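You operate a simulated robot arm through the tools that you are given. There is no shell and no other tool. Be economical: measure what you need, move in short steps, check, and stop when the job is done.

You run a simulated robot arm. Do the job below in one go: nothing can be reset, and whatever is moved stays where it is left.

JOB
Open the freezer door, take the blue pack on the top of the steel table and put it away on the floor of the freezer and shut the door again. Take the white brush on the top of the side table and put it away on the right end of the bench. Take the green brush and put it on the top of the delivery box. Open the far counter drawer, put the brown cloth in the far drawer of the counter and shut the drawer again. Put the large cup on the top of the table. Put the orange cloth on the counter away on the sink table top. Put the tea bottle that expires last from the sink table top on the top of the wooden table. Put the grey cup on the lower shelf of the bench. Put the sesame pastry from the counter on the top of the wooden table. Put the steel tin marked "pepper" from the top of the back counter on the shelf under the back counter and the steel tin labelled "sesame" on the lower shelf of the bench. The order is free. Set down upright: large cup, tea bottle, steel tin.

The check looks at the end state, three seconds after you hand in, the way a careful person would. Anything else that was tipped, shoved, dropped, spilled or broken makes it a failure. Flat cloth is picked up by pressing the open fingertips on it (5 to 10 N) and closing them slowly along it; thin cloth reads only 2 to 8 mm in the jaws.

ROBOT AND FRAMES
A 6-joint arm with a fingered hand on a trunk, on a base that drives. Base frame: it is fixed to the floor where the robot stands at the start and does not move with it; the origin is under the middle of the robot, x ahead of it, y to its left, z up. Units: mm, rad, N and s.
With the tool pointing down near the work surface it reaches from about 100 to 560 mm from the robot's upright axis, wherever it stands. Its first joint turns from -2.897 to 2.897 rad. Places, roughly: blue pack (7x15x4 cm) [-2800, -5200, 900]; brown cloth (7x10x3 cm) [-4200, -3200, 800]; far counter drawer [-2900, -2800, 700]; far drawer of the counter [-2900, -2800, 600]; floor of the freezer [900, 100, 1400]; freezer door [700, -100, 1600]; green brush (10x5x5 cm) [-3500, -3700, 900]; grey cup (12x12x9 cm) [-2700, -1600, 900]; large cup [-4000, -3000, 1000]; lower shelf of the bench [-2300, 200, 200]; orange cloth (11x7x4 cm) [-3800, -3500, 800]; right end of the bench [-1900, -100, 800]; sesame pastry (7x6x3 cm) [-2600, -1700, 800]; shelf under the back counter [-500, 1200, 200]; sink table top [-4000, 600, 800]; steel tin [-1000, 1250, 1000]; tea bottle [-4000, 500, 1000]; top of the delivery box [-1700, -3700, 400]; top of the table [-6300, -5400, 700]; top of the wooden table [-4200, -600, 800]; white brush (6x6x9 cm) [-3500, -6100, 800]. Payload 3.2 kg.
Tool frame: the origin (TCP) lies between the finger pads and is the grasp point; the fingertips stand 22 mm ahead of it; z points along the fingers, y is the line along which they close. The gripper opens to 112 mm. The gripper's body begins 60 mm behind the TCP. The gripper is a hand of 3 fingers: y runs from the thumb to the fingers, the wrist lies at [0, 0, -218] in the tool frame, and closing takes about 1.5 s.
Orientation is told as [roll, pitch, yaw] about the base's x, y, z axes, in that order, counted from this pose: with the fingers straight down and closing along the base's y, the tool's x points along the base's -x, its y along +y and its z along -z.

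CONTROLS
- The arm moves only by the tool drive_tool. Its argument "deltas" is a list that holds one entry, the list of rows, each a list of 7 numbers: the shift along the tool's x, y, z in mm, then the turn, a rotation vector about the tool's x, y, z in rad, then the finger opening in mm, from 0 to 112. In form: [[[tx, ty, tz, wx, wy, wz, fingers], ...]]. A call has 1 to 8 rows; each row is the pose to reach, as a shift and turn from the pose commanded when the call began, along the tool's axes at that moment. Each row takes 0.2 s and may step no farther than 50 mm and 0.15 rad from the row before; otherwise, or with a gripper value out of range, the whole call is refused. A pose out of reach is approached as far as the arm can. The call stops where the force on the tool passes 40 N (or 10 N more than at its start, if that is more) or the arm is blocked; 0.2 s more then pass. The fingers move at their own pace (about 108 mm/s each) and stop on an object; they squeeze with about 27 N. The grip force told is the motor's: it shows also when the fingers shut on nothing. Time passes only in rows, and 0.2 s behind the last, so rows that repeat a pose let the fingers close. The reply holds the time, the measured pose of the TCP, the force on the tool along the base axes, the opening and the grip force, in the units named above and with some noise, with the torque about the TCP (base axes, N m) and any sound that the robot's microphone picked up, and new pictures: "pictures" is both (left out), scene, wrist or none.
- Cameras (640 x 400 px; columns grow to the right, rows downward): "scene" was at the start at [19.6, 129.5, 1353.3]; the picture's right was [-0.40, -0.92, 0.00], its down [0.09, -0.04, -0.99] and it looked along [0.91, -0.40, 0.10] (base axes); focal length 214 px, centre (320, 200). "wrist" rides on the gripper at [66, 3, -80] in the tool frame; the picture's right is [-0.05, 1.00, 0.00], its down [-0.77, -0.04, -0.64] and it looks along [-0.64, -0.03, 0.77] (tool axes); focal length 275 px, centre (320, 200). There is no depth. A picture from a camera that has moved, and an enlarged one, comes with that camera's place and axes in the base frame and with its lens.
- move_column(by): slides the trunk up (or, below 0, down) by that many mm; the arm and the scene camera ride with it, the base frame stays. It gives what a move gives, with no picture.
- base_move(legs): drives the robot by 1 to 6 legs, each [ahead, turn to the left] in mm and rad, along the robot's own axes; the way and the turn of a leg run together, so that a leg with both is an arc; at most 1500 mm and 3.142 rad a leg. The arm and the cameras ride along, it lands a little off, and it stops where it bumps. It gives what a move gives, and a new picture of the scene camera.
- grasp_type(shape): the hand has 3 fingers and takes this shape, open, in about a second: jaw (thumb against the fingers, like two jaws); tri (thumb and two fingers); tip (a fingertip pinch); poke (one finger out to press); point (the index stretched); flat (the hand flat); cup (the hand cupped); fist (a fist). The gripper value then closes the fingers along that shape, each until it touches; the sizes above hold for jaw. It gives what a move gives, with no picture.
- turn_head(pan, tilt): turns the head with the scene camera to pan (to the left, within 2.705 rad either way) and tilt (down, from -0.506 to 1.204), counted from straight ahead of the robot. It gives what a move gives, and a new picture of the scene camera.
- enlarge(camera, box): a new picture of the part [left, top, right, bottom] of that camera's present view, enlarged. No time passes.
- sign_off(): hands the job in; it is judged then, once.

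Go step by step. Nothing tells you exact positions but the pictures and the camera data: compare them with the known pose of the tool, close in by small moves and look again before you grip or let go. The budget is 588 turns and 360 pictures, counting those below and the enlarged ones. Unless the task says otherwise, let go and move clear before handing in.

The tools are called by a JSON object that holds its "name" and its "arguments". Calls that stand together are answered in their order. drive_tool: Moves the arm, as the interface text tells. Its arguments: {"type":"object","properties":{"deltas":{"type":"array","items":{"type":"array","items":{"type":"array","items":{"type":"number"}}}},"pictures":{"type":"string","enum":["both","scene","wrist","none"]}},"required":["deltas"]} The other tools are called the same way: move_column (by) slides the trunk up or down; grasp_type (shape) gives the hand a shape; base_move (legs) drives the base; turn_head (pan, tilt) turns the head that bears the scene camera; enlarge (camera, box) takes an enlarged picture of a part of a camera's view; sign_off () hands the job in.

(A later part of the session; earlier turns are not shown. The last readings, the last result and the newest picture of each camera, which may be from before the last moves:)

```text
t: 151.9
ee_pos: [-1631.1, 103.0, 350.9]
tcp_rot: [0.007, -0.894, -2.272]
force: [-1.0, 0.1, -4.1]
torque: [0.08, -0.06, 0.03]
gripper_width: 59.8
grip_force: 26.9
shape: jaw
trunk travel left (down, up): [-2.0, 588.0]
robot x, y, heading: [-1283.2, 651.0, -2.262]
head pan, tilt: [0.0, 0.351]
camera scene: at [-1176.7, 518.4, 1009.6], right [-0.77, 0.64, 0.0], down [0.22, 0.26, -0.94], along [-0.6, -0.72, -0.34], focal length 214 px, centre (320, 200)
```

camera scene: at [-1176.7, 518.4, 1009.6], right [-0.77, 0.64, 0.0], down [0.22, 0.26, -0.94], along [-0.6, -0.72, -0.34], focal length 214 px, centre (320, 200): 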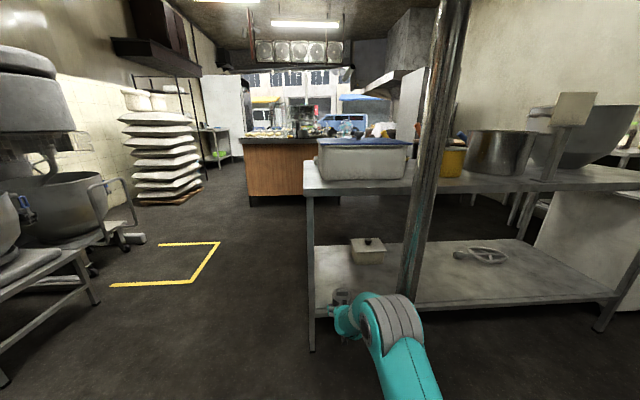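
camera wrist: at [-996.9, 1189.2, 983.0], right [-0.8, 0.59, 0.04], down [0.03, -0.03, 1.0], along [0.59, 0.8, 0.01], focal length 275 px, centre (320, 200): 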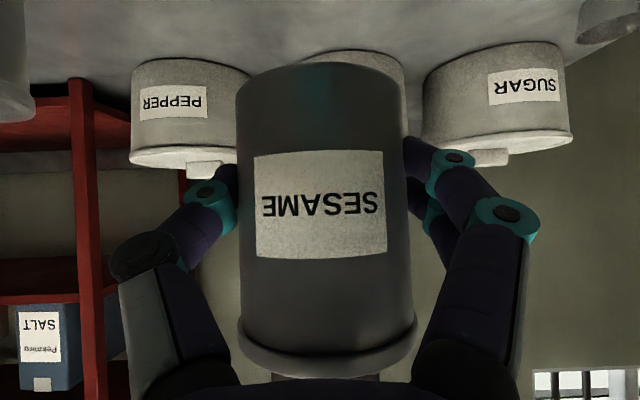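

{"name": "base_move", "arguments": {"legs": [[215, 0]]}}

{"name": "drive_tool", "arguments": {"deltas": [[[18, 0, 20, 0, 0, 0, 30], [36, 0, 40, 0, 0, 0, 30]]], "pictures": "wrist"}}

```text
t: 153.6
ee_pos: [-1771.8, -63.3, 351.1]
tcp_rot: [0.009, -0.892, -2.273]
force: [-0.1, -0.2, -3.8]
torque: [0.02, -0.06, 0.01]
gripper_width: 59.5
grip_force: 26.9
shape: jaw
trunk travel left (down, up): [-2.0, 588.0]
robot x, y, heading: [-1423.0, 484.1, -2.265]
head pan, tilt: [0.0, 0.351]
camera scene: at [-1317.2, 350.6, 1009.6], right [-0.77, 0.64, 0.0], down [0.22, 0.26, -0.94], along [-0.6, -0.72, -0.34], focal length 214 px, centre (320, 200)
```

scene: 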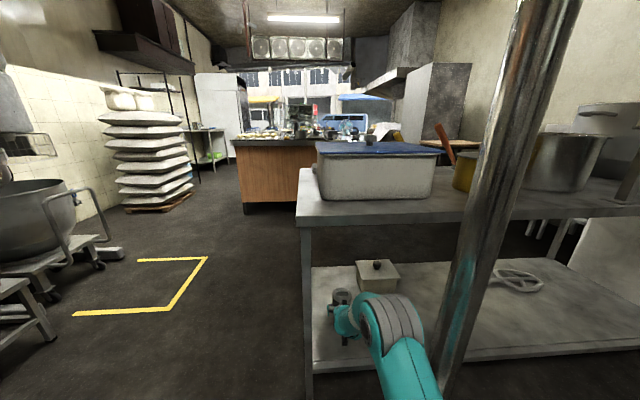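

```text
t: 154.2
ee_pos: [-1777.2, -68.6, 299.2]
tcp_rot: [0.004, -0.894, -2.272]
force: [0.1, 1.0, -3.6]
torque: [0.08, -0.04, 0.01]
gripper_width: 59.6
grip_force: 26.4
shape: jaw
trunk travel left (down, up): [-2.0, 588.0]
robot x, y, heading: [-1421.1, 485.6, -2.266]
head pan, tilt: [0.0, 0.351]
camera wrist: at [-1707.8, 9.4, 297.1], right [0.75, -0.66, 0.04], down [-0.02, 0.04, 1.0], along [-0.66, -0.75, 0.01], focal length 275 px, centre (320, 200)
```

wrist: 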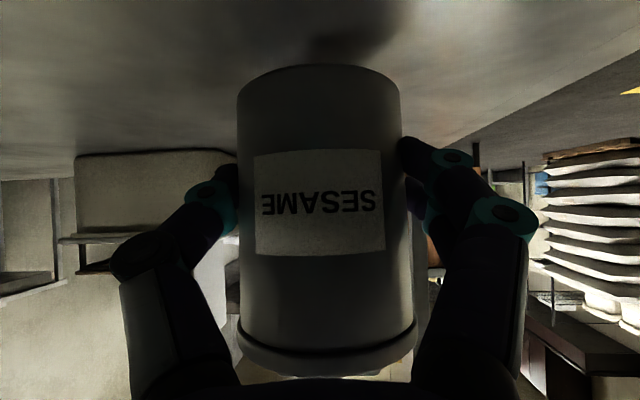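

{"name": "drive_tool", "arguments": {"deltas": [[[8, 0, 12, 0, 0, 0, 30], [16, 0, 24, 0, 0, 0, 30], [20, 0, 28, 0, 0, 0, 30], [22, 0, 30, 0, 0, 0, 30], [24, 0, 32, 0, 0, 0, 30], [26, 0, 34, 0, 0, 0, 30], [28, 0, 36, 0, 0, 0, 30], [30, 0, 38, 0, 0, 0, 30]]], "pictures": "none"}}

```text
t: 155.1
ee_pos: [-1784.7, -79.7, 272.9]
tcp_rot: [0.008, -0.911, -2.28]
force: [3.1, 5.3, 24.0]
torque: [-0.04, 0.09, -0.02]
gripper_width: 58.0
grip_force: 26.5
shape: jaw
trunk travel left (down, up): [-2.0, 588.0]
robot x, y, heading: [-1425.1, 487.0, -2.266]
head pan, tilt: [0.0, 0.351]
stopped in row 4: the force on the tool passed its limit at 45 N (the readings are from after the stop); the commanded pose is now the measured one
```

{"name": "drive_tool", "arguments": {"deltas": [[[-2, 0, -2, 0, 0, 0, 30], [-2, 0, -2, 0, 0, 0, 60], [-2, 0, -2, 0, 0, 0, 90], [-2, 0, -2, 0, 0, 0, 100], [-2, 0, -2, 0, 0, 0, 100], [-2, 0, -30, 0, 0, 0, 100], [-2, 0, -65, 0, 0, 0, 100], [-2, 0, -100, 0, 0, 0, 100]]], "pictures": "wrist"}}

```text
t: 156.8
ee_pos: [-1731.6, -26.6, 336.5]
tcp_rot: [-0.005, -0.898, -2.277]
force: [-0.1, -0.2, -0.5]
torque: [0.04, 0.0, -0.01]
gripper_width: 99.9
grip_force: 0.1
shape: jaw
out of reach, approached as far as the arm can: row 7, 8
trunk travel left (down, up): [-2.0, 588.0]
robot x, y, heading: [-1418.7, 484.1, -2.271]
head pan, tilt: [0.0, 0.351]
camera wrist: at [-1661.8, 50.1, 334.4], right [0.74, -0.67, 0.03], down [-0.02, 0.03, 1.0], along [-0.67, -0.74, 0.01], focal length 275 px, centre (320, 200)
```

wrist: 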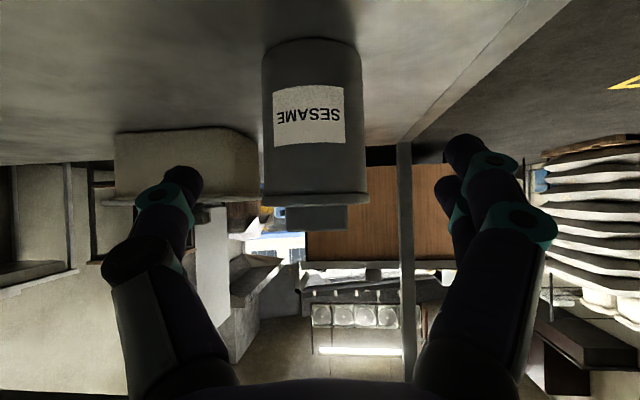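

Sesame stands upright on the bench's lower shelf. I back off, tuck the arm, and drive to the near end of the counter for the grey cup and pastry.

{"name": "base_move", "arguments": {"legs": [[-260, 0]]}}

{"name": "move_column", "arguments": {"by": 420}}

{"name": "drive_tool", "arguments": {"deltas": [[[-22, -6, -38, 0, 0, 0, 104], [-44, -12, -76, 0, 0, 0, 104], [-66, -18, -115, 0, 0, 0, 104], [-88, -24, -153, 0, 0, 0, 104], [-110, -30, -191, 0, 0, 0, 104], [-132, -35, -230, 0, 0, 0, 104], [-155, -40, -268, 0, 0, 0, 104], [-177, -46, -306, 0, 0, 0, 104]]], "pictures": "none"}}

{"name": "base_move", "arguments": {"legs": [[0, 1.01], [690, 0], [0, -0.97], [1400, 0]]}}

```text
t: 158.7
ee_pos: [-1567.7, 172.6, 336.1]
tcp_rot: [-0.005, -0.898, -2.28]
force: [-0.6, -0.5, -0.3]
torque: [0.02, 0.01, -0.01]
gripper_width: 99.7
grip_force: 0.0
shape: jaw
trunk travel left (down, up): [-2.0, 588.0]
robot x, y, heading: [-1256.1, 680.6, -2.274]
head pan, tilt: [0.0, 0.351]
camera scene: at [-1149.8, 549.6, 1009.7], right [-0.76, 0.65, 0.0], down [0.22, 0.26, -0.94], along [-0.61, -0.72, -0.34], focal length 214 px, centre (320, 200)
```

scene: 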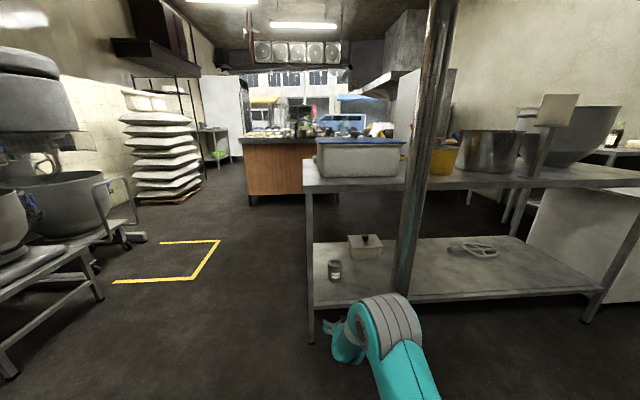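

```text
refused: 420 is not a number from -400 to 400
```

```text
t: 160.5
ee_pos: [-1515.7, 299.7, 664.9]
tcp_rot: [0.0, -0.897, -2.282]
force: [0.1, -0.3, -0.8]
torque: [-0.02, -0.01, 0.02]
gripper_width: 104.0
grip_force: 0.1
shape: jaw
trunk travel left (down, up): [-2.0, 588.0]
robot x, y, heading: [-1257.8, 681.2, -2.273]
head pan, tilt: [0.0, 0.351]
```

```text
t: 175.9
ee_pos: [-2149.1, -1478.7, 664.9]
tcp_rot: [-0.002, -0.898, -2.239]
force: [0.5, -0.2, -0.3]
torque: [0.01, -0.04, 0.01]
gripper_width: 103.7
grip_force: 0.0
shape: jaw
trunk travel left (down, up): [-2.0, 588.0]
robot x, y, heading: [-1904.8, -1082.8, -2.228]
head pan, tilt: [0.0, 0.351]
camera scene: at [-1793.3, -1212.8, 1009.7], right [-0.79, 0.61, 0.0], down [0.21, 0.27, -0.94], along [-0.57, -0.74, -0.34], focal length 214 px, centre (320, 200)
```

scene: 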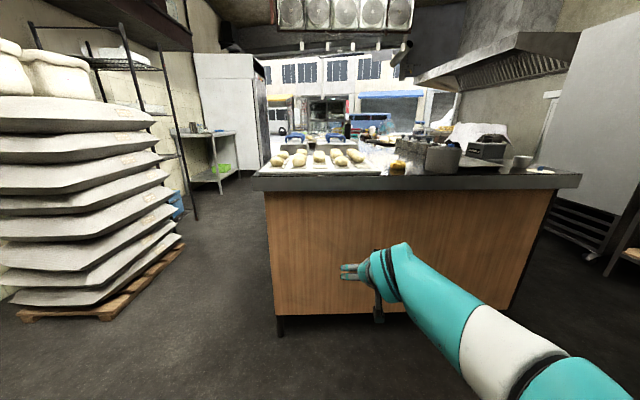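

{"name": "move_column", "arguments": {"by": 400}}

{"name": "turn_head", "arguments": {"pan": -0.1, "tilt": 0.45}}

{"name": "enlarge", "arguments": {"camera": "scene", "box": [200, 60, 520, 260]}}

```text
t: 179.8
ee_pos: [-2148.5, -1478.9, 1065.0]
tcp_rot: [-0.003, -0.897, -2.237]
force: [-0.4, -0.3, -0.7]
torque: [0.01, 0.0, 0.0]
gripper_width: 103.9
grip_force: 0.0
shape: jaw
trunk travel left (down, up): [-402.0, 188.0]
robot x, y, heading: [-1904.5, -1083.2, -2.227]
head pan, tilt: [0.0, 0.351]
```

```text
t: 180.4
ee_pos: [-2148.3, -1479.0, 1065.1]
tcp_rot: [-0.003, -0.897, -2.238]
force: [0.7, 0.4, 0.0]
torque: [0.0, 0.0, 0.0]
gripper_width: 103.8
grip_force: 0.2
shape: jaw
trunk travel left (down, up): [-402.0, 188.0]
robot x, y, heading: [-1906.6, -1083.5, -2.234]
head pan, tilt: [-0.099, 0.45]
camera scene: at [-1799.4, -1206.0, 1400.5], right [-0.73, 0.69, 0.0], down [0.3, 0.32, -0.9], along [-0.62, -0.65, -0.43], focal length 214 px, centre (320, 200)
```

scene: 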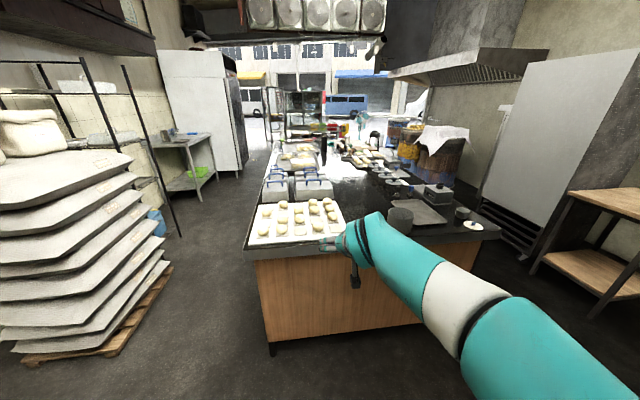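

```text
2.00 times, centred on (360, 160) of scene
camera zoom: at [-1799.4, -1206.0, 1400.5], right [-0.73, 0.69, 0.0], down [0.3, 0.32, -0.9], along [-0.62, -0.65, -0.43], focal length 429 px, centre (240, 280)
```

zoom: 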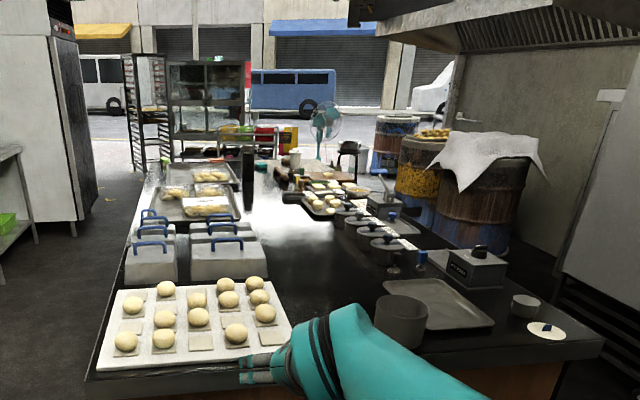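

The 12 cm grey cup stands near the counter edge at about (-2708,-1580); the pastry should be hidden behind my hand. I set the tool straight down and drive up to the counter end.

{"name": "drive_tool", "arguments": {"deltas": [[[32.6, 0, -2.4, 0, 0.15, 0, 112], [64.4, 0, -9.7, 0, 0.3, 0, 112], [94.8, 0, -21.7, 0, 0.45, 0, 112], [123.1, 0, -38.1, 0, 0.6, 0, 112], [148.6, 0, -58.5, 0, 0.75, 0, 112], [170.8, 0, -82.5, 0, 0.9, 0, 112]]], "pictures": "none"}}

{"name": "move_column", "arguments": {"by": 100}}

{"name": "base_move", "arguments": {"legs": [[0, -0.67], [530, 0], [0, 0.71]]}}

{"name": "turn_head", "arguments": {"pan": -0.2, "tilt": 0.7}}

```text
t: 181.8
ee_pos: [-2042.5, -1342.5, 984.8]
tcp_rot: [0.0, 0.006, -2.241]
force: [0.1, 0.1, 0.6]
torque: [0.0, -0.04, -0.02]
gripper_width: 111.9
grip_force: 0.0
shape: jaw
trunk travel left (down, up): [-402.0, 188.0]
robot x, y, heading: [-1901.7, -1090.2, -2.233]
head pan, tilt: [-0.099, 0.45]
```

```text
t: 183.2
ee_pos: [-2041.8, -1344.2, 1084.0]
tcp_rot: [0.0, 0.003, -2.24]
force: [0.1, 0.1, 0.5]
torque: [-0.03, -0.02, 0.02]
gripper_width: 112.0
grip_force: 0.1
shape: jaw
trunk travel left (down, up): [-502.0, 88.0]
robot x, y, heading: [-1903.8, -1084.7, -2.222]
head pan, tilt: [-0.099, 0.45]
```

```text
t: 190.0
ee_pos: [-2554.5, -1476.4, 1084.1]
tcp_rot: [-0.001, 0.003, -2.185]
force: [0.5, -0.7, 0.1]
torque: [0.02, 0.03, 0.02]
gripper_width: 112.0
grip_force: 0.0
shape: jaw
trunk travel left (down, up): [-502.0, 88.0]
robot x, y, heading: [-2429.7, -1209.2, -2.173]
head pan, tilt: [-0.099, 0.45]
camera scene: at [-2317.7, -1324.8, 1500.5], right [-0.76, 0.65, 0.0], down [0.28, 0.33, -0.9], along [-0.58, -0.69, -0.44], focal length 214 px, centre (320, 200)
```

scene: 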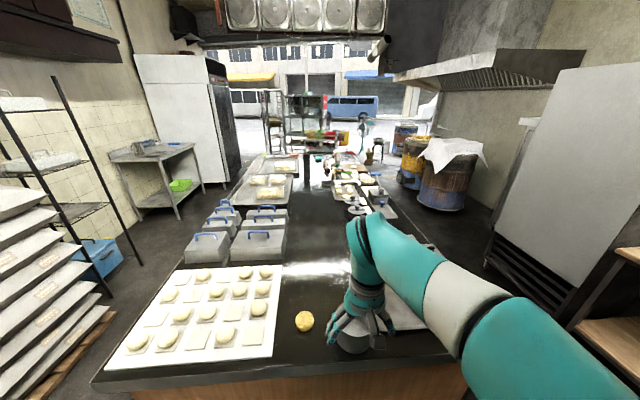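

```text
t: 190.8
ee_pos: [-2553.3, -1474.8, 1085.5]
tcp_rot: [-0.002, 0.003, -2.186]
force: [0.0, -0.3, -0.2]
torque: [0.0, -0.01, 0.01]
gripper_width: 112.0
grip_force: 0.1
shape: jaw
trunk travel left (down, up): [-502.0, 88.0]
robot x, y, heading: [-2428.5, -1207.5, -2.178]
head pan, tilt: [-0.201, 0.7]
camera scene: at [-2319.5, -1313.7, 1478.3], right [-0.69, 0.72, 0.0], down [0.46, 0.45, -0.77], along [-0.55, -0.53, -0.64], focal length 214 px, centre (320, 200)
```

scene: 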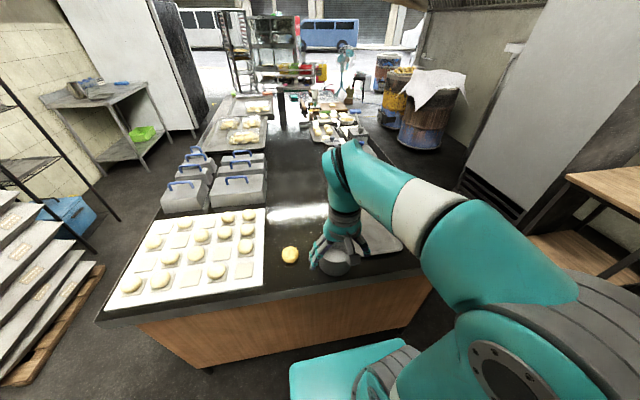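

{"name": "drive_tool", "arguments": {"deltas": [[[0, 0, 0, 0, 0, 0, 112]]], "pictures": "wrist"}}

{"name": "enlarge", "arguments": {"camera": "scene", "box": [240, 200, 400, 300]}}

```text
t: 191.2
ee_pos: [-2553.6, -1475.7, 1084.7]
tcp_rot: [-0.001, 0.004, -2.185]
force: [-0.2, -0.9, 0.5]
torque: [-0.02, 0.03, 0.03]
gripper_width: 111.8
grip_force: 0.1
shape: jaw
trunk travel left (down, up): [-502.0, 88.0]
robot x, y, heading: [-2428.7, -1208.7, -2.174]
head pan, tilt: [-0.201, 0.7]
camera wrist: at [-2512.7, -1424.0, 1164.7], right [0.79, -0.61, 0.0], down [-0.47, -0.61, 0.63], along [-0.39, -0.5, -0.77], focal length 275 px, centre (320, 200)
```

wrist: 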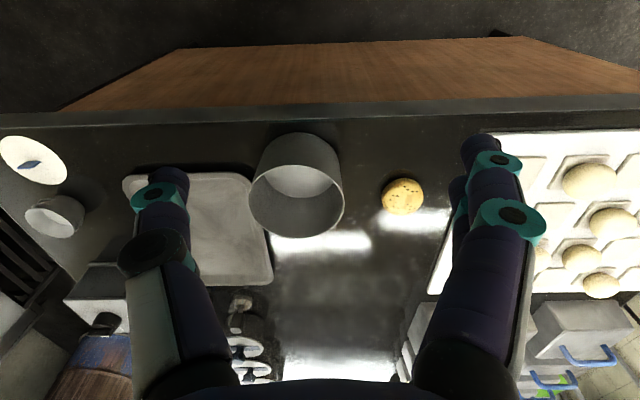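

```text
4.00 times, centred on (320, 250) of scene
camera zoom: at [-2319.5, -1313.7, 1478.3], right [-0.69, 0.72, 0.0], down [0.46, 0.45, -0.77], along [-0.55, -0.53, -0.64], focal length 858 px, centre (320, 0)
```

zoom: 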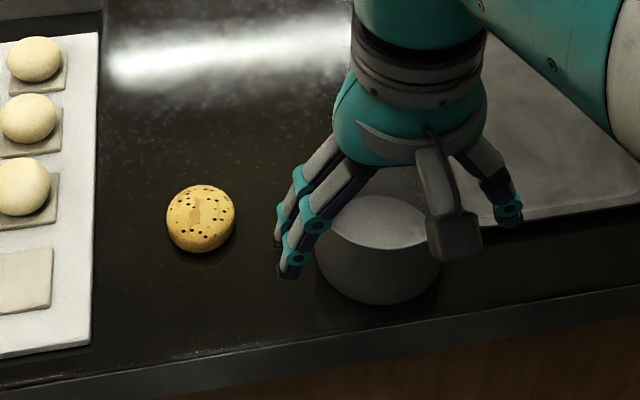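

Pastry ≈ (-2572,-1704), top ≈ 855; the cup has no handle and will need a rim pinch. First the pastry.

{"name": "drive_tool", "arguments": {"deltas": [[[-40, 23, 0, 0, 0, 0, 112], [-79, 47, 0, 0, 0, 0, 112], [-118, 70, 0, 0, 0, 0, 112], [-158, 94, 0, 0, 0, 0, 112], [-197, 117, 0, 0, 0, 0, 112], [-197, 117, 45, 0, 0, 0, 112], [-197, 117, 90, 0, 0, 0, 112], [-197, 117, 130, 0, 0, 0, 112]]], "pictures": "wrist"}}

```text
t: 193.0
ee_pos: [-2574.1, -1702.4, 952.0]
tcp_rot: [-0.002, 0.003, -2.186]
force: [-0.4, -0.3, -0.7]
torque: [0.0, -0.02, 0.05]
gripper_width: 112.0
grip_force: 0.0
shape: jaw
trunk travel left (down, up): [-502.0, 88.0]
robot x, y, heading: [-2428.3, -1208.9, -2.179]
head pan, tilt: [-0.201, 0.7]
camera wrist: at [-2533.0, -1651.6, 1031.8], right [0.79, -0.61, 0.0], down [-0.47, -0.61, 0.63], along [-0.39, -0.5, -0.77], focal length 275 px, centre (320, 200)
```

wrist: 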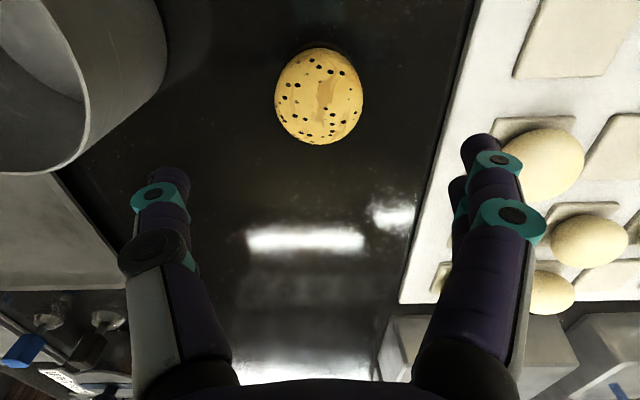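

{"name": "drive_tool", "arguments": {"deltas": [[[0, 0, 45, 0, 0, 0, 95], [0, 0, 80, 0, 0, 0, 95], [0, 0, 100, 0, 0, 0, 95], [0, 0, 102, 0, 0, 0, 75], [0, 0, 102, 0, 0, 0, 60], [0, 0, 102, 0, 0, 0, 50], [0, 0, 102, 0, 0, 0, 45], [0, 0, 102, 0, 0, 0, 45]]], "pictures": "wrist"}}

```text
t: 194.8
ee_pos: [-2571.1, -1703.2, 851.5]
tcp_rot: [-0.002, 0.0, -2.185]
force: [2.3, -5.2, 18.0]
torque: [-0.48, -0.53, -0.05]
gripper_width: 52.3
grip_force: 27.0
shape: jaw
trunk travel left (down, up): [-502.0, 88.0]
robot x, y, heading: [-2426.8, -1208.1, -2.175]
head pan, tilt: [-0.201, 0.7]
camera wrist: at [-2530.8, -1650.5, 932.2], right [0.79, -0.61, 0.0], down [-0.47, -0.61, 0.64], along [-0.39, -0.5, -0.77], focal length 275 px, centre (320, 200)
```

wrist: 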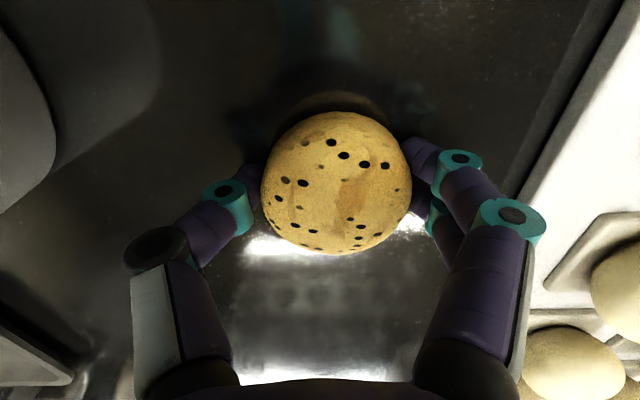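

{"name": "drive_tool", "arguments": {"deltas": [[[0, 0, -15, 0, 0, 0, 45], [0, 0, -60, 0, 0, 0, 45], [0, 0, -105, 0, 0, 0, 45], [0, 0, -150, 0, 0, 0, 45], [40, -23, -180, 0, 0, 0, 45], [80, -46, -190, 0, 0, 0, 45], [120, -69, -190, 0, 0, 0, 45], [160, -92, -190, 0, 0, 0, 45]]], "pictures": "none"}}

{"name": "base_move", "arguments": {"legs": [[-250, 0], [0, -1.588]]}}

{"name": "turn_head", "arguments": {"pan": 0, "tilt": 0.35}}

```text
refused: row 5 steps farther than a row can; nothing moved
```

```text
t: 200.5
ee_pos: [-2781.5, -857.8, 850.7]
tcp_rot: [-0.003, 0.004, 2.516]
force: [0.1, 0.1, 0.2]
torque: [0.01, 0.0, 0.0]
gripper_width: 51.8
grip_force: 26.9
shape: jaw
trunk travel left (down, up): [-502.0, 88.0]
robot x, y, heading: [-2288.5, -1005.4, 2.527]
head pan, tilt: [-0.201, 0.7]
camera scene: at [-2393.5, -1115.2, 1478.3], right [0.73, 0.69, 0.0], down [0.44, -0.47, -0.76], along [-0.53, 0.56, -0.64], focal length 214 px, centre (320, 200)
```

scene: 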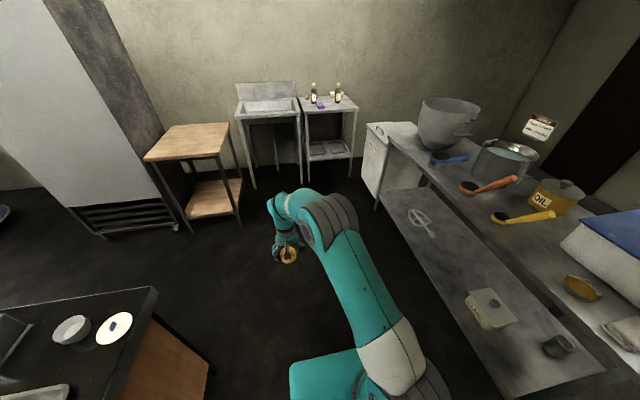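

```text
t: 201.3
ee_pos: [-2781.4, -857.4, 850.0]
tcp_rot: [-0.001, 0.003, 2.516]
force: [-0.1, 0.2, -0.7]
torque: [0.02, 0.0, -0.07]
gripper_width: 51.6
grip_force: 27.3
shape: jaw
trunk travel left (down, up): [-502.0, 88.0]
robot x, y, heading: [-2287.6, -1005.2, 2.529]
head pan, tilt: [0.0, 0.351]
camera scene: at [-2411.3, -1123.4, 1509.6], right [0.58, 0.82, 0.0], down [0.28, -0.2, -0.94], along [-0.77, 0.54, -0.34], focal length 214 px, centre (320, 200)
```

scene: 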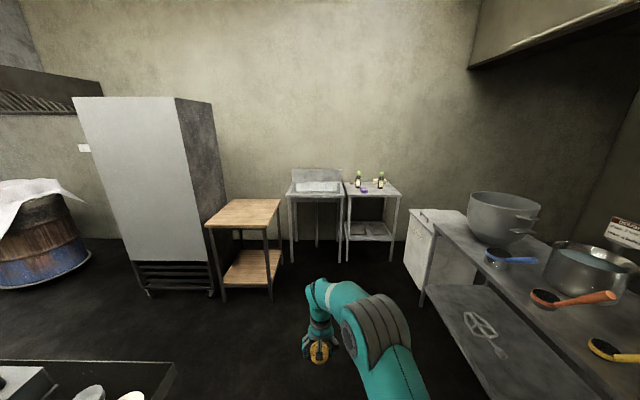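

The arm lift was refused before the drive, but the pastry is still held and nothing seems touched. I lift now, then drive to the wooden table.

{"name": "drive_tool", "arguments": {"deltas": [[[0, 0, -45, 0, 0, 0, 45], [0, 0, -90, 0, 0, 0, 45], [30, -20, -120, 0, 0, 0, 45], [60, -50, -140, 0, 0, 0, 45], [90, -80, -150, 0, 0, 0, 45]]], "pictures": "wrist"}}

{"name": "base_move", "arguments": {"legs": [[700, -0.01], [0, 1.0], [640, 0], [0, -1.0]]}}

```text
t: 202.5
ee_pos: [-2663.0, -847.2, 1002.4]
tcp_rot: [-0.002, 0.005, 2.517]
force: [-0.7, -0.5, -0.6]
torque: [-0.03, -0.01, -0.02]
gripper_width: 51.5
grip_force: 26.8
shape: jaw
trunk travel left (down, up): [-502.0, 88.0]
robot x, y, heading: [-2289.4, -1008.4, 2.524]
head pan, tilt: [0.0, 0.351]
camera wrist: at [-2611.7, -887.3, 1082.5], right [-0.62, -0.78, 0.0], down [-0.61, 0.48, 0.63], along [-0.49, 0.4, -0.77], focal length 275 px, centre (320, 200)
```

wrist: 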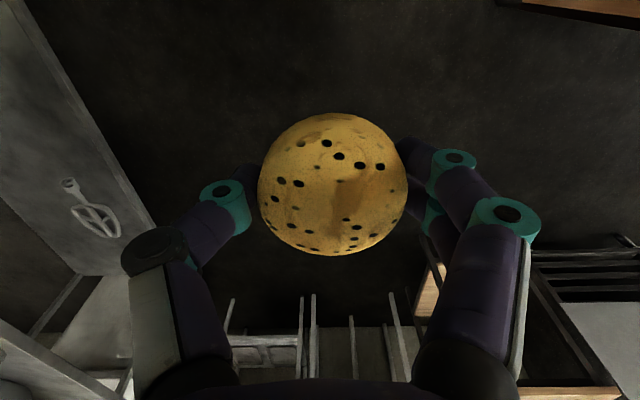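

```text
t: 214.6
ee_pos: [-3826.4, -707.9, 1003.0]
tcp_rot: [-0.001, 0.004, 2.544]
force: [-0.2, -0.1, -0.5]
torque: [0.01, -0.03, -0.01]
gripper_width: 51.4
grip_force: 27.2
shape: jaw
trunk travel left (down, up): [-502.0, 88.0]
robot x, y, heading: [-3448.6, -855.2, 2.552]
head pan, tilt: [0.0, 0.351]
camera scene: at [-3565.6, -978.8, 1509.7], right [0.55, 0.83, 0.0], down [0.29, -0.19, -0.94], along [-0.78, 0.52, -0.34], focal length 214 px, centre (320, 200)
```

scene: 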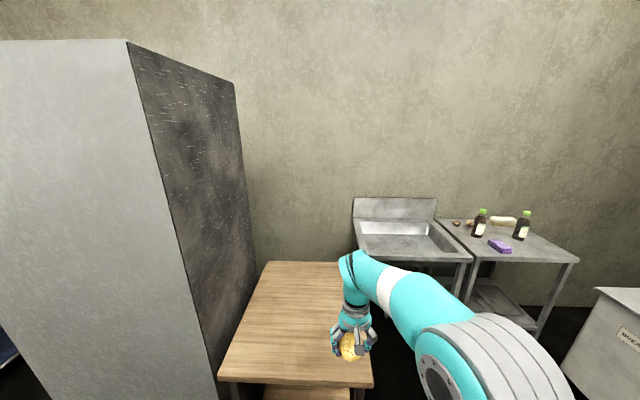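

{"name": "base_move", "arguments": {"legs": [[60, 0]]}}

{"name": "drive_tool", "arguments": {"deltas": [[[-45, 20, 0, 0, 0, 0, 45], [-90, 40, 0, 0, 0, 0, 45], [-95, 75, 30, 0, 0, 0, 45], [-95, 75, 75, 0, 0, 0, 45], [-95, 75, 110, 0, 0, 0, 45]]], "pictures": "both"}}

```text
t: 215.5
ee_pos: [-3877.5, -674.9, 1001.8]
tcp_rot: [-0.002, 0.004, 2.546]
force: [-0.2, -0.1, 0.3]
torque: [-0.02, 0.0, -0.03]
gripper_width: 51.7
grip_force: 27.6
shape: jaw
trunk travel left (down, up): [-502.0, 88.0]
robot x, y, heading: [-3498.6, -824.0, 2.557]
head pan, tilt: [0.0, 0.351]
camera scene: at [-3617.3, -944.6, 1509.6], right [0.55, 0.83, 0.0], down [0.29, -0.19, -0.94], along [-0.78, 0.52, -0.34], focal length 214 px, centre (320, 200)
```

scene: 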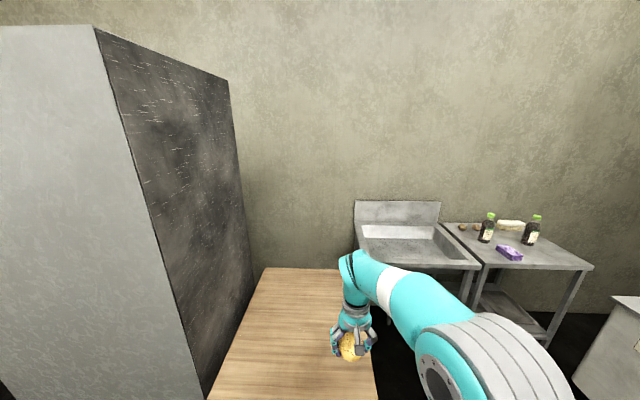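

```text
t: 216.7
ee_pos: [-3998.6, -682.2, 889.8]
tcp_rot: [-0.001, 0.003, 2.544]
force: [-0.4, 1.3, -0.1]
torque: [-0.01, 0.01, -0.01]
gripper_width: 51.3
grip_force: 27.2
shape: jaw
trunk travel left (down, up): [-502.0, 88.0]
robot x, y, heading: [-3493.2, -820.2, 2.56]
head pan, tilt: [0.0, 0.351]
camera scene: at [-3616.6, -945.0, 1509.7], right [0.55, 0.83, 0.0], down [0.29, -0.19, -0.94], along [-0.78, 0.52, -0.34], focal length 214 px, centre (320, 200)
camera wrist: at [-3945.6, -721.6, 969.7], right [-0.6, -0.8, 0.0], down [-0.62, 0.46, 0.63], along [-0.51, 0.38, -0.77], focal length 275 px, centre (320, 200)
```

scene: 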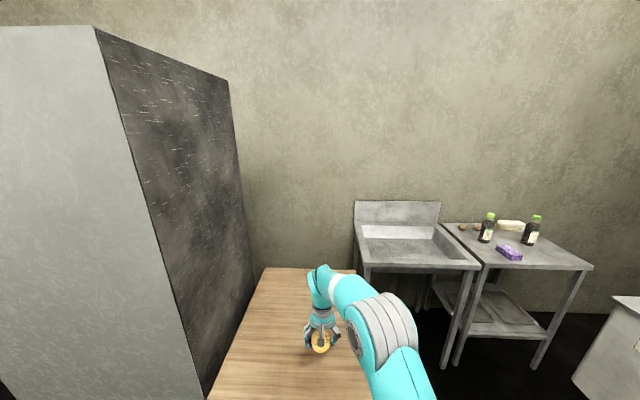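
wrist: 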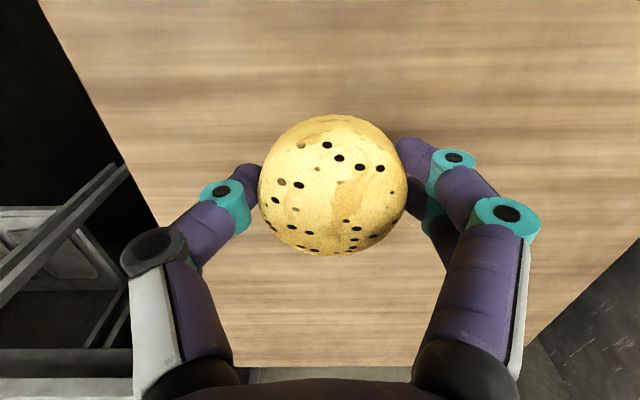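

{"name": "drive_tool", "arguments": {"deltas": [[[0, 0, 30, 0, 0, 0, 45], [0, 0, 46, 0, 0, 0, 45], [0, 0, 50, 0, 0, 0, 45], [0, 0, 54, 0, 0, 0, 45], [0, 0, 58, 0, 0, 0, 45], [0, 0, 62, 0, 0, 0, 45], [0, 0, 66, 0, 0, 0, 45]]], "pictures": "none"}}

```text
t: 218.3
ee_pos: [-3997.7, -682.9, 825.8]
tcp_rot: [-0.002, 0.004, 2.543]
force: [0.1, -0.1, -0.1]
torque: [-0.01, 0.01, 0.01]
gripper_width: 51.6
grip_force: 26.7
shape: jaw
trunk travel left (down, up): [-502.0, 88.0]
robot x, y, heading: [-3496.7, -824.7, 2.558]
head pan, tilt: [0.0, 0.351]
```

{"name": "drive_tool", "arguments": {"deltas": [[[0, 0, 4, 0, 0, 0, 45], [0, 0, 8, 0, 0, 0, 45], [0, 0, 12, 0, 0, 0, 45], [0, 0, 16, 0, 0, 0, 45], [0, 0, 20, 0, 0, 0, 45], [0, 0, 24, 0, 0, 0, 45], [0, 0, 28, 0, 0, 0, 45], [0, 0, 32, 0, 0, 0, 45]]], "pictures": "wrist"}}

```text
t: 220.1
ee_pos: [-3998.5, -684.1, 801.3]
tcp_rot: [0.003, -0.009, 2.544]
force: [4.1, -3.5, 23.0]
torque: [-0.1, -0.14, -0.02]
gripper_width: 51.5
grip_force: 27.0
shape: jaw
trunk travel left (down, up): [-502.0, 88.0]
robot x, y, heading: [-3496.7, -824.5, 2.557]
head pan, tilt: [0.0, 0.351]
stopped in row 8: the force on the tool passed its limit at 46 N (the readings are from after the stop); the commanded pose is now the measured one
camera wrist: at [-3944.7, -724.1, 881.4], right [-0.6, -0.8, 0.0], down [-0.61, 0.46, 0.64], along [-0.52, 0.38, -0.77], focal length 275 px, centre (320, 200)
```

wrist: 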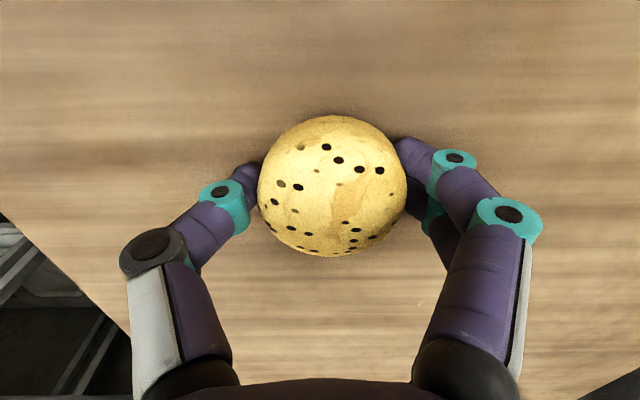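

{"name": "drive_tool", "arguments": {"deltas": [[[0, 0, -3, 0, 0, 0, 60], [0, 0, -3, 0, 0, 0, 80], [0, 0, -3, 0, 0, 0, 100], [0, 0, -5, 0, 0, 0, 100], [0, 0, -50, 0, 0, 0, 100], [0, 0, -100, 0, 0, 0, 100], [0, 0, -150, 0, 0, 0, 100], [0, 0, -190, 0, 0, 0, 100]]], "pictures": "wrist"}}

{"name": "enlarge", "arguments": {"camera": "scene", "box": [430, 200, 590, 300]}}

```text
t: 221.9
ee_pos: [-3998.7, -684.4, 991.0]
tcp_rot: [0.003, -0.004, 2.544]
force: [-0.8, -0.5, -0.5]
torque: [0.02, -0.01, 0.04]
gripper_width: 100.0
grip_force: 0.0
shape: jaw
trunk travel left (down, up): [-502.0, 88.0]
robot x, y, heading: [-3501.2, -825.2, 2.559]
head pan, tilt: [0.0, 0.351]
camera wrist: at [-3945.5, -723.9, 1070.4], right [-0.6, -0.8, 0.0], down [-0.62, 0.46, 0.64], along [-0.51, 0.38, -0.77], focal length 275 px, centre (320, 200)
```

wrist: 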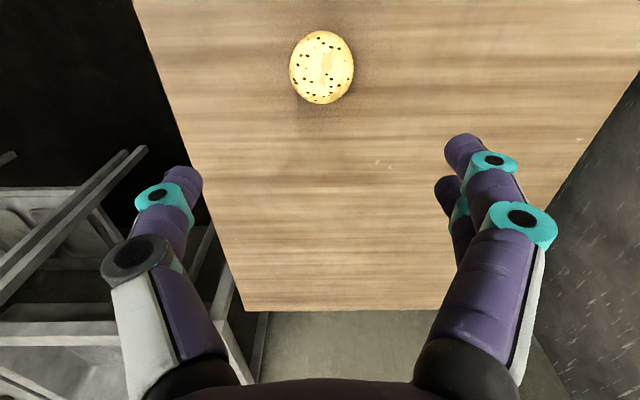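

```text
4.00 times, centred on (510, 250) of scene
camera zoom: at [-3616.2, -945.2, 1509.6], right [0.55, 0.83, 0.0], down [0.29, -0.19, -0.94], along [-0.78, 0.52, -0.34], focal length 858 px, centre (-440, 0)
```

zoom: 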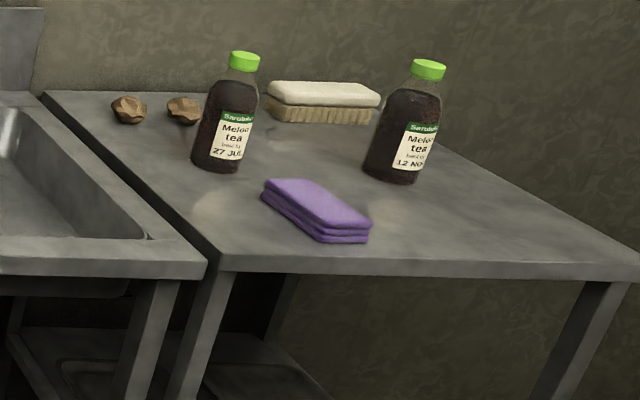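

Pastry is on the wooden table. The bottle labels read "27 JUL" and "12 NOV" with perhaps more text; I retract and go closer to read.

{"name": "drive_tool", "arguments": {"deltas": [[[40, -15, -20, 0, 0, 0, 112], [80, -30, -40, 0, 0, 0, 112], [120, -50, -60, 0, 0, 0, 112], [150, -80, -70, 0, 0, 0, 112]]], "pictures": "none"}}

{"name": "base_move", "arguments": {"legs": [[-120, 0], [0, -0.88], [1050, 0], [0, 0.7]]}}

```text
t: 222.9
ee_pos: [-3827.9, -702.2, 1058.9]
tcp_rot: [0.004, -0.003, 2.544]
force: [-0.6, -0.1, -0.2]
torque: [0.02, -0.02, 0.03]
gripper_width: 111.7
grip_force: 0.1
shape: jaw
trunk travel left (down, up): [-502.0, 88.0]
robot x, y, heading: [-3495.7, -824.5, 2.555]
head pan, tilt: [0.0, 0.351]
```

```text
t: 233.2
ee_pos: [-3808.2, 320.2, 1058.7]
tcp_rot: [0.001, -0.005, 2.36]
force: [0.3, -0.6, 0.5]
torque: [-0.01, -0.01, 0.04]
gripper_width: 111.7
grip_force: 0.1
shape: jaw
trunk travel left (down, up): [-502.0, 88.0]
robot x, y, heading: [-3503.2, 137.6, 2.373]
head pan, tilt: [0.0, 0.351]
camera scene: at [-3642.4, 41.6, 1509.7], right [0.7, 0.72, 0.0], down [0.25, -0.24, -0.94], along [-0.68, 0.65, -0.34], focal length 214 px, centre (320, 200)
```

scene: 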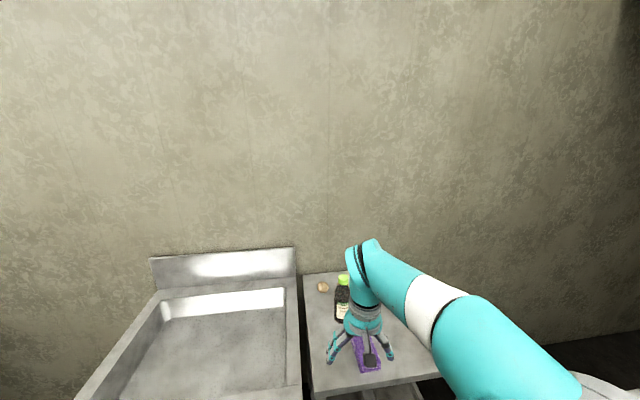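

{"name": "drive_tool", "arguments": {"deltas": [[[0, 0, 0, 0, 0, 0, 112]]], "pictures": "wrist"}}

{"name": "turn_head", "arguments": {"pan": -0.5, "tilt": 0.55}}

```text
t: 233.6
ee_pos: [-3808.2, 319.5, 1058.9]
tcp_rot: [0.002, -0.003, 2.362]
force: [-0.7, -0.2, 0.4]
torque: [-0.03, -0.01, 0.01]
gripper_width: 112.0
grip_force: 0.0
shape: jaw
trunk travel left (down, up): [-502.0, 88.0]
robot x, y, heading: [-3500.7, 138.2, 2.37]
head pan, tilt: [0.0, 0.351]
camera wrist: at [-3762.8, 270.3, 1139.1], right [-0.74, -0.68, 0.0], down [-0.52, 0.57, 0.64], along [-0.43, 0.47, -0.77], focal length 275 px, centre (320, 200)
```

wrist: 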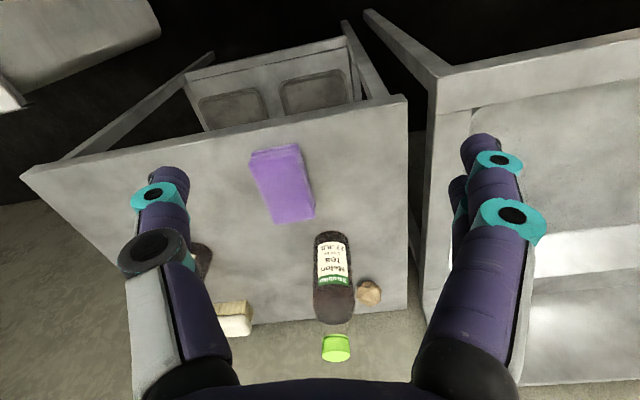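

```text
t: 234.6
ee_pos: [-3807.4, 319.5, 1059.2]
tcp_rot: [0.002, -0.004, 2.362]
force: [-0.1, 0.8, -0.4]
torque: [0.0, 0.01, -0.02]
gripper_width: 112.0
grip_force: 0.0
shape: jaw
trunk travel left (down, up): [-502.0, 88.0]
robot x, y, heading: [-3505.0, 140.8, 2.373]
head pan, tilt: [-0.499, 0.55]
camera scene: at [-3602.3, 62.7, 1491.4], right [0.95, 0.3, 0.0], down [0.16, -0.5, -0.85], along [-0.26, 0.81, -0.52], focal length 214 px, centre (320, 200)
```

scene: 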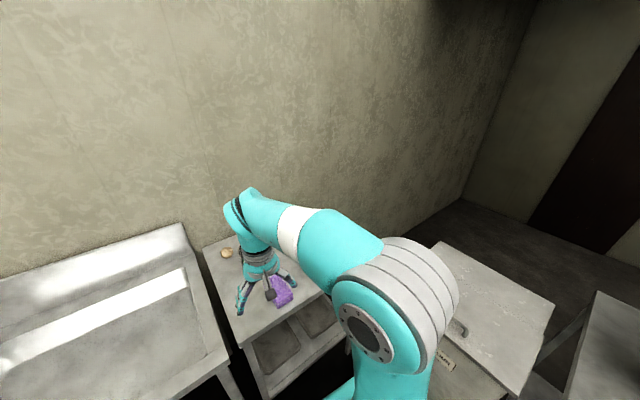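

{"name": "enlarge", "arguments": {"camera": "wrist", "box": [280, 220, 400, 295]}}

```text
5.33 times, centred on (340, 258) of wrist
camera zoom: at [-3762.8, 270.3, 1139.2], right [-0.74, -0.68, 0.0], down [-0.52, 0.57, 0.64], along [-0.43, 0.47, -0.77], focal length 1468 px, centre (213, -107)
```

zoom: 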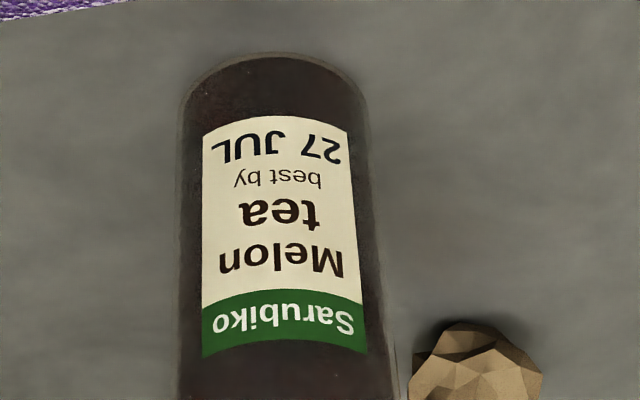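

Only dates without years, so 12 NOV is last: the right bottle, about (-3866,772). I move the base closer, keeping clear of the bin on the right.

{"name": "base_move", "arguments": {"legs": [[0, -0.228], [121, 0], [0, -0.187]]}}

{"name": "turn_head", "arguments": {"pan": 0.1, "tilt": 0.5}}

{"name": "enlarge", "arguments": {"camera": "wrist", "box": [0, 0, 640, 400]}}

```text
t: 237.3
ee_pos: [-3773.3, 528.5, 1059.2]
tcp_rot: [0.0, -0.004, 1.941]
force: [-0.2, 0.4, -0.2]
torque: [-0.02, 0.02, 0.01]
gripper_width: 112.1
grip_force: 0.1
shape: jaw
trunk travel left (down, up): [-502.0, 88.0]
robot x, y, heading: [-3565.2, 238.1, 1.948]
head pan, tilt: [-0.499, 0.55]
camera scene: at [-3688.9, 210.6, 1491.4], right [0.99, -0.12, 0.0], down [-0.06, -0.52, -0.85], along [0.1, 0.85, -0.52], focal length 214 px, centre (320, 200)
```

scene: 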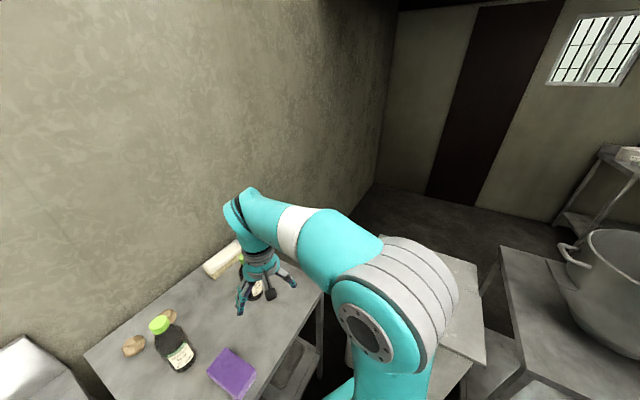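

```text
t: 238.3
ee_pos: [-3772.8, 529.1, 1059.2]
tcp_rot: [0.002, -0.004, 1.942]
force: [0.0, 0.5, 0.0]
torque: [-0.01, -0.02, 0.02]
gripper_width: 111.7
grip_force: 0.1
shape: jaw
trunk travel left (down, up): [-502.0, 88.0]
robot x, y, heading: [-3570.8, 240.6, 1.955]
head pan, tilt: [0.099, 0.499]
camera scene: at [-3741.5, 201.9, 1496.0], right [0.89, 0.46, 0.0], down [0.22, -0.42, -0.88], along [-0.41, 0.78, -0.48], focal length 214 px, centre (320, 200)
```

scene: 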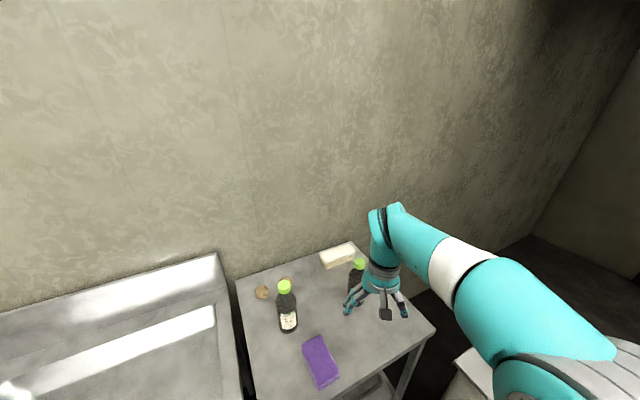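

```text
1.00 times, centred on (320, 200) of wrist (not enlarged: the box is as wide or as high as the picture)
camera zoom: at [-3751.4, 465.5, 1139.1], right [-0.95, -0.32, 0.0], down [-0.24, 0.73, 0.64], along [-0.2, 0.61, -0.77], focal length 275 px, centre (320, 200)
```

zoom: 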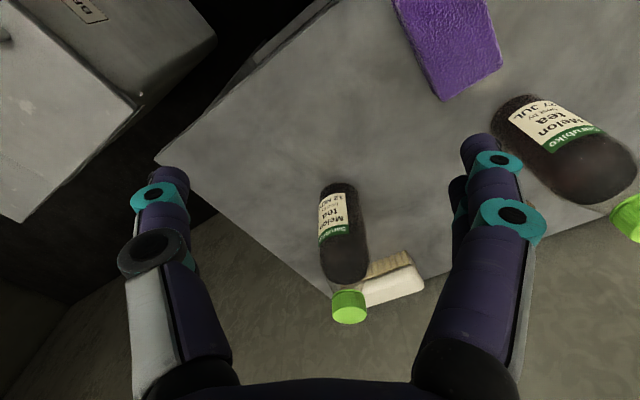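

{"name": "drive_tool", "arguments": {"deltas": [[[-21, 3, 10, 0, -0.15, 0, 108], [-42, 7, 25, 0, -0.3, 0, 108], [-63, 10, 45, 0, -0.45, 0, 108], [-84, 13, 70, 0, -0.6, 0, 108], [-105, 17, 97, 0, -0.75, 0, 108], [-126, 20, 123, 0, -0.9, 0, 108], [-126, 20, 123, 0, -0.9, 0, 108]]], "pictures": "wrist"}}

```text
t: 239.9
ee_pos: [-3837.6, 638.4, 935.7]
tcp_rot: [0.003, -0.905, 1.939]
force: [0.4, 0.3, 0.5]
torque: [0.01, 0.0, -0.03]
gripper_width: 108.0
grip_force: 0.1
shape: jaw
out of reach, approached as far as the arm can: row 5
trunk travel left (down, up): [-502.0, 88.0]
robot x, y, heading: [-3571.3, 239.1, 1.954]
head pan, tilt: [0.099, 0.499]
camera wrist: at [-3803.0, 540.2, 933.1], right [-0.94, -0.34, 0.04], down [0.04, -0.01, 1.0], along [-0.33, 0.94, 0.02], focal length 275 px, centre (320, 200)
```

wrist: 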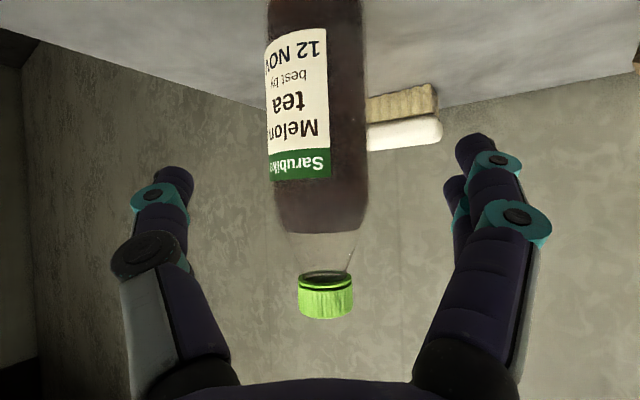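

{"name": "drive_tool", "arguments": {"deltas": [[[0, -1, 30, 0, 0, 0, 108], [0, -1, 60, 0, 0, 0, 108], [0, -1, 88, 0, 0, 0, 108], [0, -1, 88, 0, 0, 0, 70], [0, -1, 88, 0, 0, 0, 55], [0, -1, 88, 0, 0, 0, 30], [0, -1, 88, 0, 0, 0, 30], [0, -1, 88, 0, 0, 0, 30]]], "pictures": "wrist"}}

```text
t: 241.7
ee_pos: [-3862.8, 703.9, 881.0]
tcp_rot: [0.001, -0.901, 1.939]
force: [0.0, 2.0, -0.3]
torque: [0.0, 0.01, -0.01]
gripper_width: 47.8
grip_force: 26.9
shape: jaw
trunk travel left (down, up): [-502.0, 88.0]
robot x, y, heading: [-3568.9, 243.2, 1.955]
head pan, tilt: [0.099, 0.499]
camera wrist: at [-3827.5, 605.7, 878.3], right [-0.94, -0.33, 0.04], down [0.04, -0.01, 1.0], along [-0.33, 0.94, 0.02], focal length 275 px, centre (320, 200)
```

wrist: 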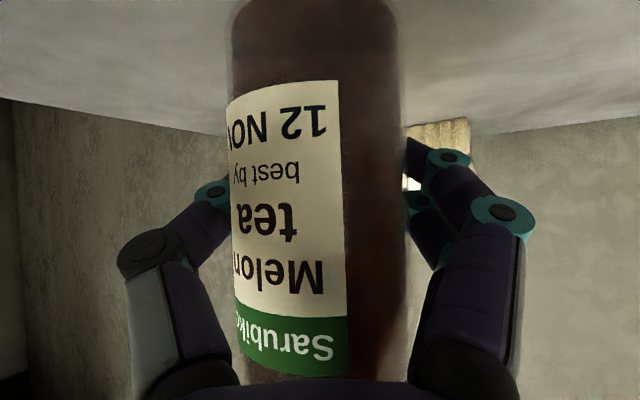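

{"name": "drive_tool", "arguments": {"deltas": [[[-12, 0, -9, 0, 0, 0, 30], [-35, 0, -28, 0, 0, 0, 30], [-65, 0, -52, 0, 0, 0, 30], [-100, 0, -80, 0, 0, 0, 30], [-110, 0, -88, 0, 0, 0, 30]]], "pictures": "wrist"}}

```text
t: 242.9
ee_pos: [-3861.4, 703.5, 1022.2]
tcp_rot: [0.002, -0.904, 1.941]
force: [0.0, 0.0, -4.1]
torque: [0.02, -0.02, 0.03]
gripper_width: 47.6
grip_force: 27.5
shape: jaw
trunk travel left (down, up): [-502.0, 88.0]
robot x, y, heading: [-3567.4, 242.2, 1.954]
head pan, tilt: [0.099, 0.499]
camera wrist: at [-3826.9, 604.4, 1019.7], right [-0.94, -0.34, 0.04], down [0.04, -0.01, 1.0], along [-0.33, 0.94, 0.02], focal length 275 px, centre (320, 200)
```

wrist: 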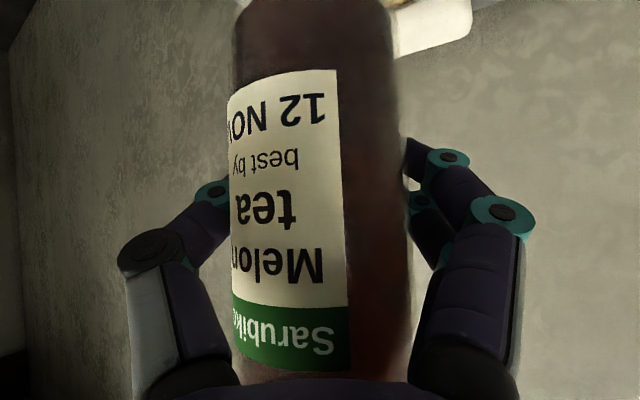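

Bottle "12 NOV" is held. I back off and carry it to the wooden table.

{"name": "base_move", "arguments": {"legs": [[-350, 0], [0, 2.635], [1000, 0]]}}

```text
t: 256.2
ee_pos: [-3534.9, -1629.5, 1021.0]
tcp_rot: [0.002, -0.905, -1.717]
force: [-0.4, 0.7, -5.3]
torque: [0.01, 0.03, -0.01]
gripper_width: 47.4
grip_force: 27.2
shape: jaw
trunk travel left (down, up): [-502.0, 88.0]
robot x, y, heading: [-3563.6, -1079.7, -1.705]
head pan, tilt: [0.099, 0.499]
camera scene: at [-3393.9, -1136.3, 1495.9], right [-1.0, 0.03, 0.0], down [0.01, 0.48, -0.88], along [-0.03, -0.88, -0.48], focal length 214 px, centre (320, 200)
```

scene: 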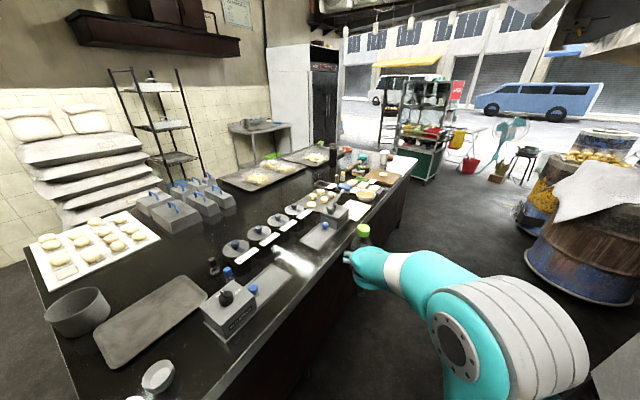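

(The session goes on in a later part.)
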